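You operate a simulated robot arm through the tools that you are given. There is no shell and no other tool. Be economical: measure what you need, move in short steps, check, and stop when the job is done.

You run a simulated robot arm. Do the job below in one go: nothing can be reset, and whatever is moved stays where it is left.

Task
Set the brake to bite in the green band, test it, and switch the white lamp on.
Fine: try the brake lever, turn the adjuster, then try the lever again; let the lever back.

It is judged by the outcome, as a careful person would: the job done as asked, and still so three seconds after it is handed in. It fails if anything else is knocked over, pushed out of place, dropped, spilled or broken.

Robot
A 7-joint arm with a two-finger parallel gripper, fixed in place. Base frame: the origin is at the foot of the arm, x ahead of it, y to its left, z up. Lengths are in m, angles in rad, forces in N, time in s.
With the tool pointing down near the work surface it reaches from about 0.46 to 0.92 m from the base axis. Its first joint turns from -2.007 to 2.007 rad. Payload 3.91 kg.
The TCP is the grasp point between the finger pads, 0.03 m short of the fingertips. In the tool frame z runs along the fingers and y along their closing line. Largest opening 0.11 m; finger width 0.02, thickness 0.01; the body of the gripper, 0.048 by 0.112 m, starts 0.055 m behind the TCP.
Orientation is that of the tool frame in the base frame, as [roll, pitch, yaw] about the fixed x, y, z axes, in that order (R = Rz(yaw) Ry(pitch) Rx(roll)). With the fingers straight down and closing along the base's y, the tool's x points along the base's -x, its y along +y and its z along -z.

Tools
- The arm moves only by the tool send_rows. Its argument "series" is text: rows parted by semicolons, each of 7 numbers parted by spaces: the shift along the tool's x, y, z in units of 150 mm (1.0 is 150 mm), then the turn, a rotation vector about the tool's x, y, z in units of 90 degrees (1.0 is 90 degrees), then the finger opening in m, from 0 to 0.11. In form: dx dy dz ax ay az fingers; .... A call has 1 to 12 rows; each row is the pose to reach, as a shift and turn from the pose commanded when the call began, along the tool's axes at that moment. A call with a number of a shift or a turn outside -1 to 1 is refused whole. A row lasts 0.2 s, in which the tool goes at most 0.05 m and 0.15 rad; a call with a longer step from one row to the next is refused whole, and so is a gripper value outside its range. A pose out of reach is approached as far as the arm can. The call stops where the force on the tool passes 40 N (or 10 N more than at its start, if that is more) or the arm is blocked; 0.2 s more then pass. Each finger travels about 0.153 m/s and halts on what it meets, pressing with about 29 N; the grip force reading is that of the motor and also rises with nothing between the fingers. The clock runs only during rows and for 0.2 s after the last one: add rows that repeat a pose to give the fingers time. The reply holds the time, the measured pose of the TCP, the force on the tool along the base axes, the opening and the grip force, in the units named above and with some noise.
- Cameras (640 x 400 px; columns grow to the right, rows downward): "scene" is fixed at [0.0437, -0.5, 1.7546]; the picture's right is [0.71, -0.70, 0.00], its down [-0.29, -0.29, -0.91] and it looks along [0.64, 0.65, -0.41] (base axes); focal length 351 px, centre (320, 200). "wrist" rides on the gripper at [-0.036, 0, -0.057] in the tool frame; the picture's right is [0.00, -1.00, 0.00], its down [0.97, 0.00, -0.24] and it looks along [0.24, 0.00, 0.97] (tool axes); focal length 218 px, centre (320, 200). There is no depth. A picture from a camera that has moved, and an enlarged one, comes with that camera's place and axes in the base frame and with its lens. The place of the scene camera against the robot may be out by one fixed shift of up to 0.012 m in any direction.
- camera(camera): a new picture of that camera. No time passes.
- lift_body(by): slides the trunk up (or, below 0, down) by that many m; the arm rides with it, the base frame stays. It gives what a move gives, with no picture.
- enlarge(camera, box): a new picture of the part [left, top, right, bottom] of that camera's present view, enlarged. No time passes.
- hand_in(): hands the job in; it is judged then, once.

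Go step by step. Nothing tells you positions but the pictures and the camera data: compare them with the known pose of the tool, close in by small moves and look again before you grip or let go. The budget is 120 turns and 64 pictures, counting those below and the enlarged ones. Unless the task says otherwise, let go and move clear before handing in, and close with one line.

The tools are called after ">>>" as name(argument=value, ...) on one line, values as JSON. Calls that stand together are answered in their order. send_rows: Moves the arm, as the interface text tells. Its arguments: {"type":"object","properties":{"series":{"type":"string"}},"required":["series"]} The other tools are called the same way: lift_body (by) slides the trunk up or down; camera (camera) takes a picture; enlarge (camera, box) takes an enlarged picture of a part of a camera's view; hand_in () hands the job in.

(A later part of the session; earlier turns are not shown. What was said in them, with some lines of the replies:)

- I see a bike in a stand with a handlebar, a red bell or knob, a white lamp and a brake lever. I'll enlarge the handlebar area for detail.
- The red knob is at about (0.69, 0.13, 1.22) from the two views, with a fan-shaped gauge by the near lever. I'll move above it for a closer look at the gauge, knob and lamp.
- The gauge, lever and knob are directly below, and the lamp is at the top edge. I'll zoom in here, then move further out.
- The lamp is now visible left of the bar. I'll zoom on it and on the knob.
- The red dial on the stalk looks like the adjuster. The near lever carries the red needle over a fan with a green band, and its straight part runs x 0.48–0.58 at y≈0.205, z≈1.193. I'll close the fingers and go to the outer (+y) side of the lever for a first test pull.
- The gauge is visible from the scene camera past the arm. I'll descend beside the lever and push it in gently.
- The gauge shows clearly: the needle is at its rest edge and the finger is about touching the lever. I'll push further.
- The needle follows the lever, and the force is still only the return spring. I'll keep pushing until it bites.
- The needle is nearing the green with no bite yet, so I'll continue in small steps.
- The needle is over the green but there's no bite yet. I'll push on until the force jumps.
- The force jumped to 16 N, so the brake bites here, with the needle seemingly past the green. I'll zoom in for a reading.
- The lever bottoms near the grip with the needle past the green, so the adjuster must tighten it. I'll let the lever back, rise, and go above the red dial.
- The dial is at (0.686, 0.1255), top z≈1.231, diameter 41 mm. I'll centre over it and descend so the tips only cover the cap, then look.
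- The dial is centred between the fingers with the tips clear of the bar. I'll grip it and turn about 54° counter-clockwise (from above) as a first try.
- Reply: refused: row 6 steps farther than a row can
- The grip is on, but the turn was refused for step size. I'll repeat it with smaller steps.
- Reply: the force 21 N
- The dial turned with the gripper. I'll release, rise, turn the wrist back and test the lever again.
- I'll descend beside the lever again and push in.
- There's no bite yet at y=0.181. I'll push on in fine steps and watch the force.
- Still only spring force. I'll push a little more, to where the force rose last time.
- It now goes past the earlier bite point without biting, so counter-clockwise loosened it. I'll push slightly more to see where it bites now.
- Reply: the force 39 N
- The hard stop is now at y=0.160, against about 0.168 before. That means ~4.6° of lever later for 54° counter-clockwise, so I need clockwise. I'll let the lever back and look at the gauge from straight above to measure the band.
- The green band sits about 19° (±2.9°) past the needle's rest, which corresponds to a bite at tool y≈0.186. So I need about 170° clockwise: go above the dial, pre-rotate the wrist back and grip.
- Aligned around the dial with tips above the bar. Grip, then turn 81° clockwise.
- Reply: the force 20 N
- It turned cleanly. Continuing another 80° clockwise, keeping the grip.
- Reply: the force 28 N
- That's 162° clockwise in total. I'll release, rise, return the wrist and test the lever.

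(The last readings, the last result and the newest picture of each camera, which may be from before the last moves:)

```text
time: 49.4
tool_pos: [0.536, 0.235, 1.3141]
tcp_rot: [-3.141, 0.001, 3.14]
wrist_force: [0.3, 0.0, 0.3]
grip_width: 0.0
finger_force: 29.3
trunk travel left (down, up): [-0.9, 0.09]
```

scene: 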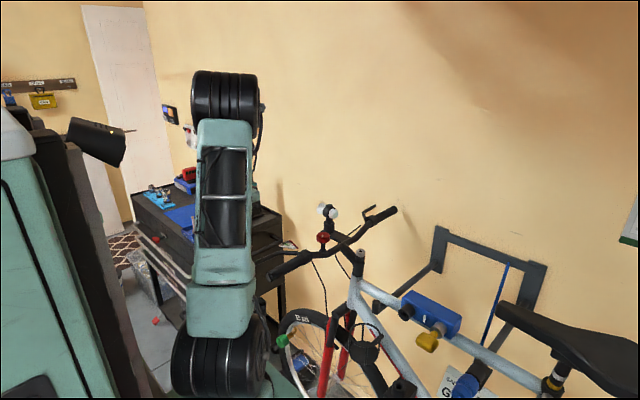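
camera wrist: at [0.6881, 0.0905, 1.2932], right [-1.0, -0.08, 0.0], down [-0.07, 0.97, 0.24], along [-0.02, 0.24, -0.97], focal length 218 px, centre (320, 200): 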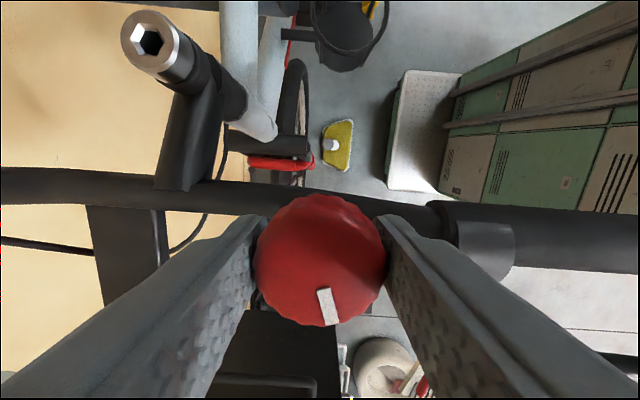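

Now down beside the lever, and push in slowly to y≈0.195.

>>> send_rows(series="0.1 0 0.2 0 0 0 0;0.19 0 0.4 0 0 0 0;0.19 0 0.6 0 0 0 0;0.19 0 0.715 0 0 0 0;0.19 -0.07 0.715 0 0 0 0;0.19 -0.12 0.715 0 0 0 0;0.19 -0.17 0.715 0 0 0 0;0.19 -0.22 0.715 0 0 0 0;0.19 -0.25 0.715 0 0 0 0;0.19 -0.25 0.715 0 0 0 0")

>>> send_rows(series="0 -0.01 0 0 0 0 0;0 -0.02 0 0 0 0 0;0 -0.03 0 0 0 0 0;0 -0.03 0 0 0 0 0")

>>> send_rows(series="0 -0.01 0 0 0 0 0;0 -0.02 0 0 0 0 0;0 -0.02 0 0 0 0 0")

```text
time: 51.6
tool_pos: [0.5065, 0.1965, 1.2064]
tcp_rot: [3.142, 0.0, -3.141]
wrist_force: [-2.0, 2.0, -0.5]
grip_width: 0.0
finger_force: 29.1
trunk travel left (down, up): [-0.9, 0.09]
```

```text
time: 52.6
tool_pos: [0.5075, 0.1927, 1.2074]
tcp_rot: [3.14, 0.0, 3.141]
wrist_force: [-1.7, 1.1, 0.2]
grip_width: 0.0
finger_force: 29.2
trunk travel left (down, up): [-0.9, 0.09]
```

```text
time: 53.4
tool_pos: [0.5079, 0.1905, 1.2066]
tcp_rot: [3.141, -0.001, -3.141]
wrist_force: [-2.6, 1.2, -1.1]
grip_width: 0.0003
finger_force: 29.5
trunk travel left (down, up): [-0.9, 0.09]
```

No bite at 0.1905; continuing in fine steps.

>>> send_rows(series="0 -0.01 0 0 0 0 0;0 -0.02 0 0 0 0 0;0 -0.02 0 0 0 0 0")

>>> send_rows(series="0 -0.01 0 0 0 0 0;0 -0.02 0 0 0 0 0;0 -0.02 0 0 0 0 0")

>>> send_rows(series="0 -0.01 0 0 0 0 0;0 -0.02 0 0 0 0 0;0 -0.02 0 0 0 0 0")

>>> enlarge(camera="scene", box=[270, 230, 310, 260])

```text
time: 54.2
tool_pos: [0.507, 0.1865, 1.2055]
tcp_rot: [3.14, -0.001, -3.141]
wrist_force: [-2.0, 1.4, 0.1]
grip_width: 0.0
finger_force: 29.4
trunk travel left (down, up): [-0.9, 0.09]
```

```text
time: 55.0
tool_pos: [0.5055, 0.1854, 1.206]
tcp_rot: [3.138, -0.001, -3.141]
wrist_force: [-4.6, 13.7, -1.6]
grip_width: 0.0
finger_force: 28.9
trunk travel left (down, up): [-0.9, 0.09]
```

```text
time: 55.8
tool_pos: [0.506, 0.1853, 1.2066]
tcp_rot: [3.14, 0.003, -3.141]
wrist_force: [-6.7, 32.2, -1.1]
grip_width: 0.0
finger_force: 28.9
trunk travel left (down, up): [-0.9, 0.09]
```

```text
13.33 times, centred on (290, 245) of scene
camera zoom: at [0.0437, -0.5, 1.7546], right [0.71, -0.7, 0.0], down [-0.29, -0.29, -0.91], along [0.64, 0.65, -0.41], focal length 4679 px, centre (720, -400)
```

zoom: 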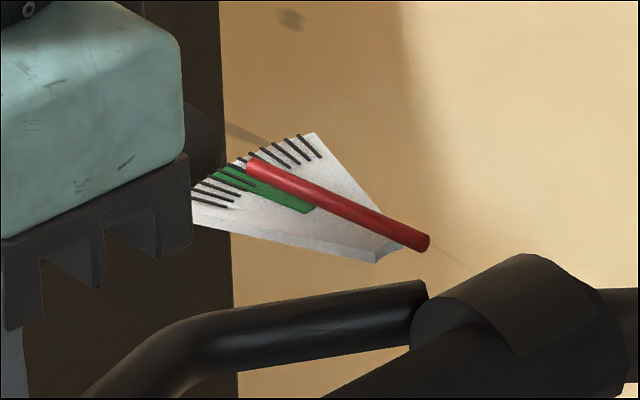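

It bites firmly at y=0.1853, about 19.4° of travel, close to the middle of the green band; the raised needle just shows parallax in this view. I'll let the lever back, rise, and go look at the lamp.

>>> send_rows(series="0 0.1 0 0 0 0 0;0 0.2 0 0 0 0 0;0 0.35 0 0 0 0 0;0 0.38 -0.2 0 0 0 0;0 0.38 -0.5 0 0 0 0;0 0.38 -0.8 0 0 0 0;0 0.38 -1 0 0 0 0;0 0.38 -1 0 0 0 0")

>>> send_rows(series="-0.3 -0.03 -0.1 0 0 0 0;-0.6 -0.06 -0.2 0 0 0 0;-0.8 -0.08 -0.2 0 0 0 0;-1 -0.1 -0.2 0 0 0 0;-1 -0.1 -0.2 0 0 0 0")

>>> send_rows(series="-0.2 0 0 0 0 0 0;-0.4 0 0 0 0 0 0;-0.6 0 0 0 0 0 0;-0.6 0 0 0 0 0 0")

>>> camera(camera="wrist")

>>> enlarge(camera="scene", box=[250, 190, 370, 270])

```text
time: 57.6
tool_pos: [0.5066, 0.238, 1.3572]
tcp_rot: [-3.142, 0.0, 3.14]
wrist_force: [0.6, -0.7, 0.5]
grip_width: 0.0001
finger_force: 28.7
trunk travel left (down, up): [-0.9, 0.09]
```

```text
time: 58.8
tool_pos: [0.6576, 0.2229, 1.3864]
tcp_rot: [-3.141, 0.0, -3.141]
wrist_force: [-0.4, -0.1, 0.0]
grip_width: 0.0001
finger_force: 29.1
trunk travel left (down, up): [-0.9, 0.09]
```

```text
time: 59.8
tool_pos: [0.7482, 0.2229, 1.3867]
tcp_rot: [-3.141, -0.002, 3.141]
wrist_force: [0.7, 0.7, -0.5]
grip_width: 0.0004
finger_force: 28.7
trunk travel left (down, up): [-0.9, 0.09]
```

```text
25 pictures are left
camera wrist: at [0.7844, 0.2233, 1.4409], right [0.0, -1.0, 0.0], down [-0.97, 0.0, 0.24], along [-0.24, 0.0, -0.97], focal length 218 px, centre (320, 200)
```

wrist: 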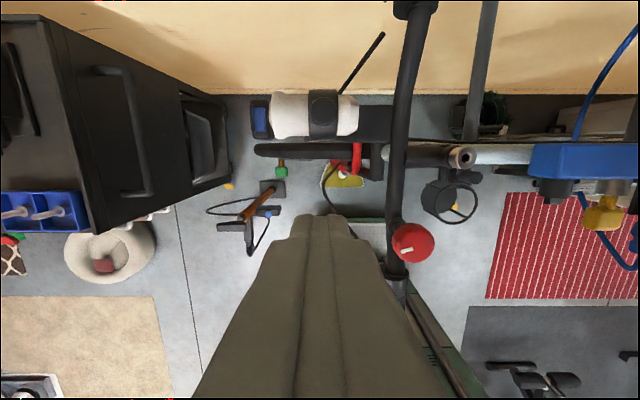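

```text
5.00 times, centred on (310, 230) of scene
camera zoom: at [0.0437, -0.5, 1.7546], right [0.71, -0.7, 0.0], down [-0.29, -0.29, -0.91], along [0.64, 0.65, -0.41], focal length 1754 px, centre (370, 50)
```

zoom: 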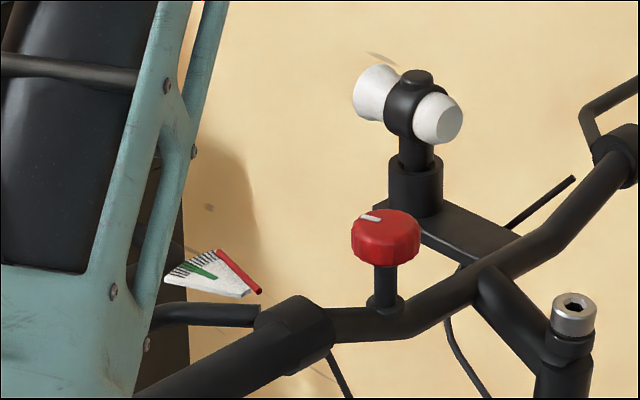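

The needle is back at rest. I'll zoom on the lamp's top button to fix its position.

>>> enlarge(camera="wrist", box=[256, 76, 384, 156])

```text
5.00 times, centred on (320, 116) of wrist
camera zoom: at [0.7844, 0.2233, 1.4409], right [0.0, -1.0, 0.0], down [-0.97, 0.0, 0.24], along [-0.24, 0.0, -0.97], focal length 1091 px, centre (320, 620)
```

zoom: 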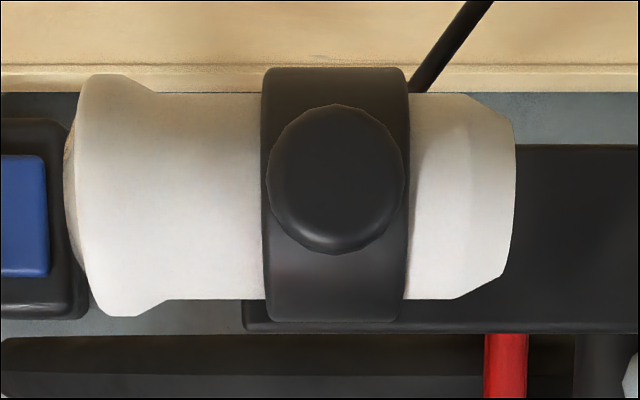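

The button is centred at (0.811, 0.221), top z≈1.258. I'll go above it, then press down gently.

>>> send_rows(series="-0.2 -0.007 0 0 0 0 0;-0.416 -0.013 0 0 0 0 0;-0.416 -0.013 0.2 0 0 0 0;-0.416 -0.013 0.4 0 0 0 0;-0.416 -0.013 0.56 0 0 0 0;-0.416 -0.013 0.56 0 0 0 0")

>>> enlarge(camera="scene", box=[290, 180, 370, 240])

>>> camera(camera="wrist")

```text
time: 61.2
tool_pos: [0.8107, 0.2209, 1.3043]
tcp_rot: [-3.14, 0.0, -3.141]
wrist_force: [0.0, 0.0, 0.3]
grip_width: 0.0002
finger_force: 29.0
out of reach, approached as far as the arm can: row 2
trunk travel left (down, up): [-0.9, 0.09]
```

```text
6.67 times, centred on (330, 210) of scene
camera zoom: at [0.0437, -0.5, 1.7546], right [0.71, -0.7, 0.0], down [-0.29, -0.29, -0.91], along [0.64, 0.65, -0.41], focal length 2339 px, centre (253, 133)
```

zoom: 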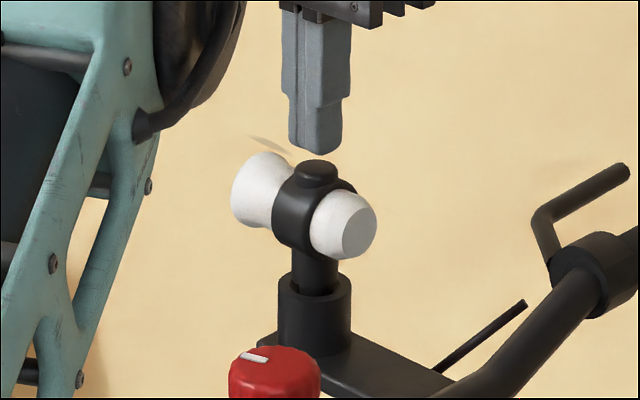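

```text
21 pictures are left
camera wrist: at [0.8457, 0.221, 1.3576], right [0.0, -1.0, 0.0], down [-0.97, 0.0, 0.24], along [-0.24, 0.0, -0.97], focal length 218 px, centre (320, 200)
```

wrist: 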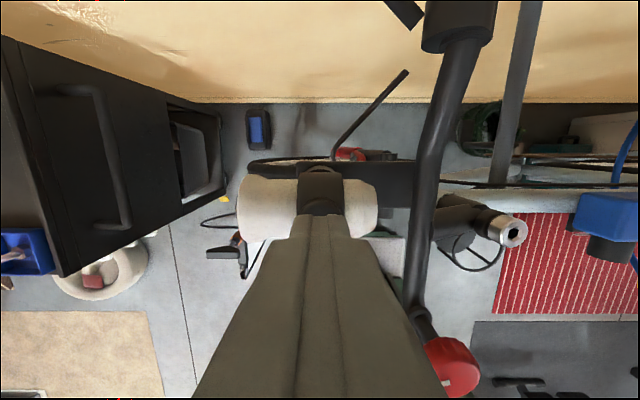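

The fingertip is right over the button. Pressing down in 2–3 mm steps.

>>> send_rows(series="0 0 0.03 0 0 0 0;0 0 0.06 0 0 0 0;0 0 0.08 0 0 0 0;0 0 0.1 0 0 0 0;0 0 0.12 0 0 0 0;0 0 0.12 0 0 0 0")

>>> enlarge(camera="scene", box=[290, 180, 370, 240])

```text
time: 62.6
tool_pos: [0.8093, 0.2206, 1.2852]
tcp_rot: [3.139, 0.002, 3.142]
wrist_force: [0.3, 0.0, 9.7]
grip_width: 0.0
finger_force: 29.0
trunk travel left (down, up): [-0.9, 0.09]
```

```text
6.67 times, centred on (330, 210) of scene
camera zoom: at [0.0437, -0.5, 1.7546], right [0.71, -0.7, 0.0], down [-0.29, -0.29, -0.91], along [0.64, 0.65, -0.41], focal length 2339 px, centre (253, 133)
```

zoom: 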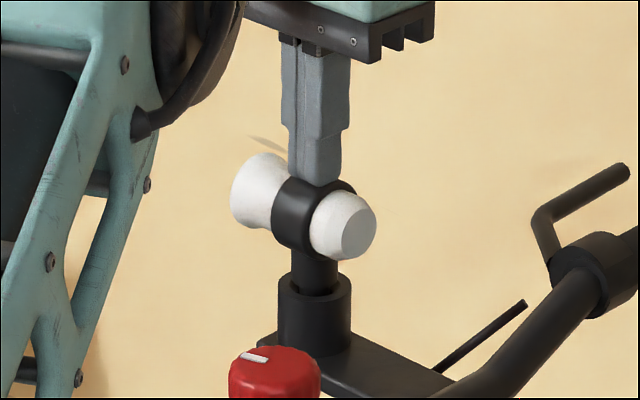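

There's contact at 9.7 N with no visible light. I'll press a little further.

>>> send_rows(series="0 0 0.015 0 0 0 0;0 0 0.03 0 0 0 0;0 0 0.03 0 0 0 0")

>>> camera(camera="scene")

>>> camera(camera="wrist")

```text
time: 63.4
tool_pos: [0.8083, 0.2208, 1.2841]
tcp_rot: [3.136, 0.005, -3.14]
wrist_force: [0.7, 0.0, 30.0]
grip_width: 0.0
finger_force: 28.9
trunk travel left (down, up): [-0.9, 0.09]
```

```text
19 pictures are left
```

scene: 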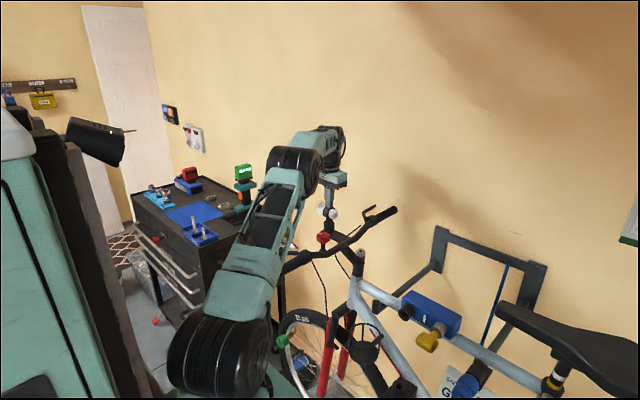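

```text
18 pictures are left
camera wrist: at [0.8447, 0.2206, 1.3386], right [0.0, -1.0, 0.0], down [-0.97, 0.0, 0.24], along [-0.24, 0.0, -0.97], focal length 218 px, centre (320, 200)
```

wrist: 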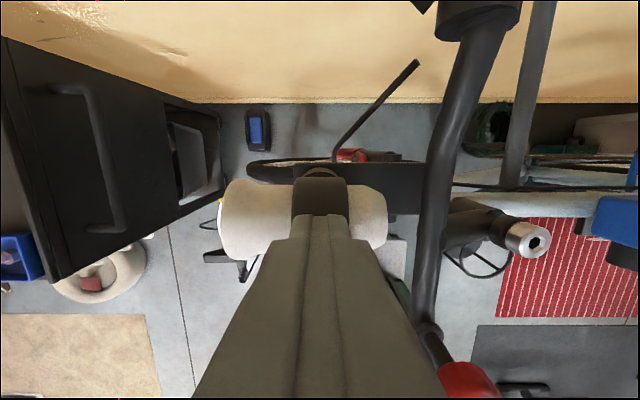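

30 N and rigid, with no light evident from this side. I'll lift off and look at the lamp, including its front face (towards +y).

>>> send_rows(series="0 0 -0.15 0 0 0 0;0 0 -0.35 0 0 0 0;0.2 0.1 -0.55 0 0 0 0;0.3 0.25 -0.6 0 0 0 0;0.3 0.25 -0.6 0 0 0 0")

>>> enlarge(camera="scene", box=[300, 190, 360, 235])

>>> enlarge(camera="wrist", box=[240, 40, 480, 190])

```text
time: 64.6
tool_pos: [0.764, 0.2599, 1.3703]
tcp_rot: [3.141, 0.0, -3.141]
wrist_force: [-0.3, 1.2, -0.3]
grip_width: 0.0
finger_force: 28.9
trunk travel left (down, up): [-0.9, 0.09]
```

```text
8.89 times, centred on (330, 212) of scene
camera zoom: at [0.0437, -0.5, 1.7546], right [0.71, -0.7, 0.0], down [-0.29, -0.29, -0.91], along [0.64, 0.65, -0.41], focal length 3119 px, centre (231, 89)
```

zoom: 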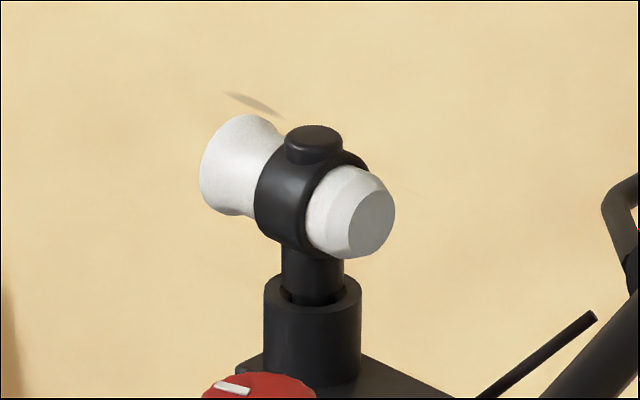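

```text
2.67 times, centred on (360, 115) of wrist
camera zoom: at [0.8005, 0.2583, 1.425], right [0.0, -1.0, 0.0], down [-0.97, 0.0, 0.24], along [-0.24, 0.0, -0.97], focal length 582 px, centre (213, 427)
```

zoom: 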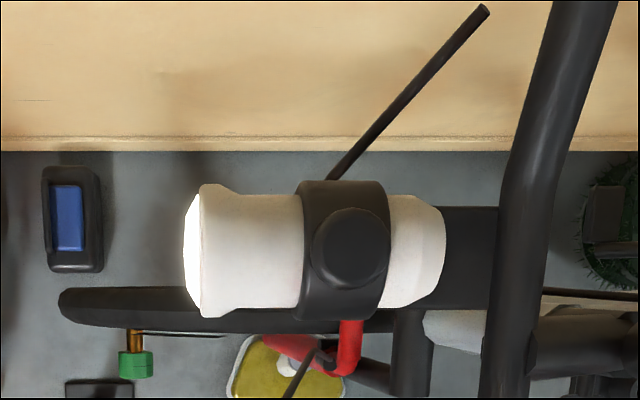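

The front face now looks bright. I'll move a bit further +y to confirm it's lit.

>>> send_rows(series="0 0.2 -0.05 0 0 0 0;0.05 0.4 -0.1 0 0 0 0;0.05 0.6 -0.1 0 0 0 0;0.05 0.6 -0.1 0 0 0 0")

>>> enlarge(camera="wrist", box=[320, 40, 560, 190])

>>> enlarge(camera="scene", box=[250, 190, 370, 270])

```text
time: 65.6
tool_pos: [0.731, 0.3181, 1.3775]
tcp_rot: [-3.141, 0.001, 3.141]
wrist_force: [0.9, 0.7, 0.6]
grip_width: 0.0
finger_force: 28.6
out of reach, approached as far as the arm can: row 1, 2, 3, 4
trunk travel left (down, up): [-0.9, 0.09]
```

```text
2.67 times, centred on (440, 115) of wrist
camera zoom: at [0.7678, 0.3185, 1.4323], right [0.0, -1.0, 0.0], down [-0.97, 0.0, 0.24], along [-0.24, 0.0, -0.97], focal length 582 px, centre (0, 427)
```

zoom: 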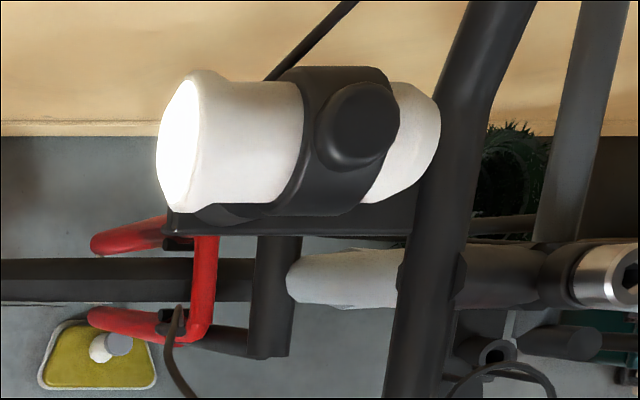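

```text
5.00 times, centred on (310, 230) of scene
camera zoom: at [0.0437, -0.5, 1.7546], right [0.71, -0.7, 0.0], down [-0.29, -0.29, -0.91], along [0.64, 0.65, -0.41], focal length 1754 px, centre (370, 50)
```

zoom: 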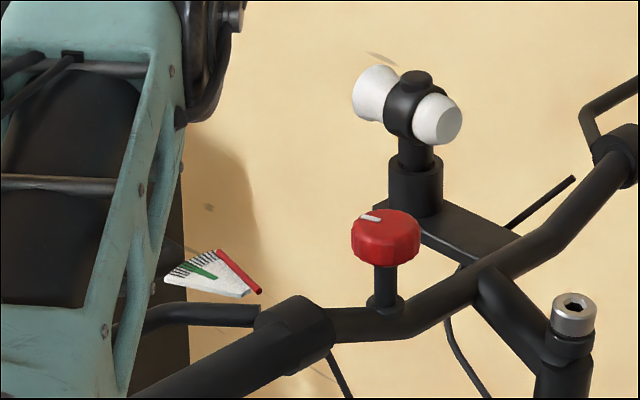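

The lamp's front face is glowing white, the needle is back at rest, the brake was tested biting inside the green band, and the tool is clear. Handing in.

>>> hand_in()

```text
The job is handed in.
```

The brake now bites about 19° into its travel, near the middle of the green band. I tried the lever again after adjusting and let it back, and the white lamp is on.
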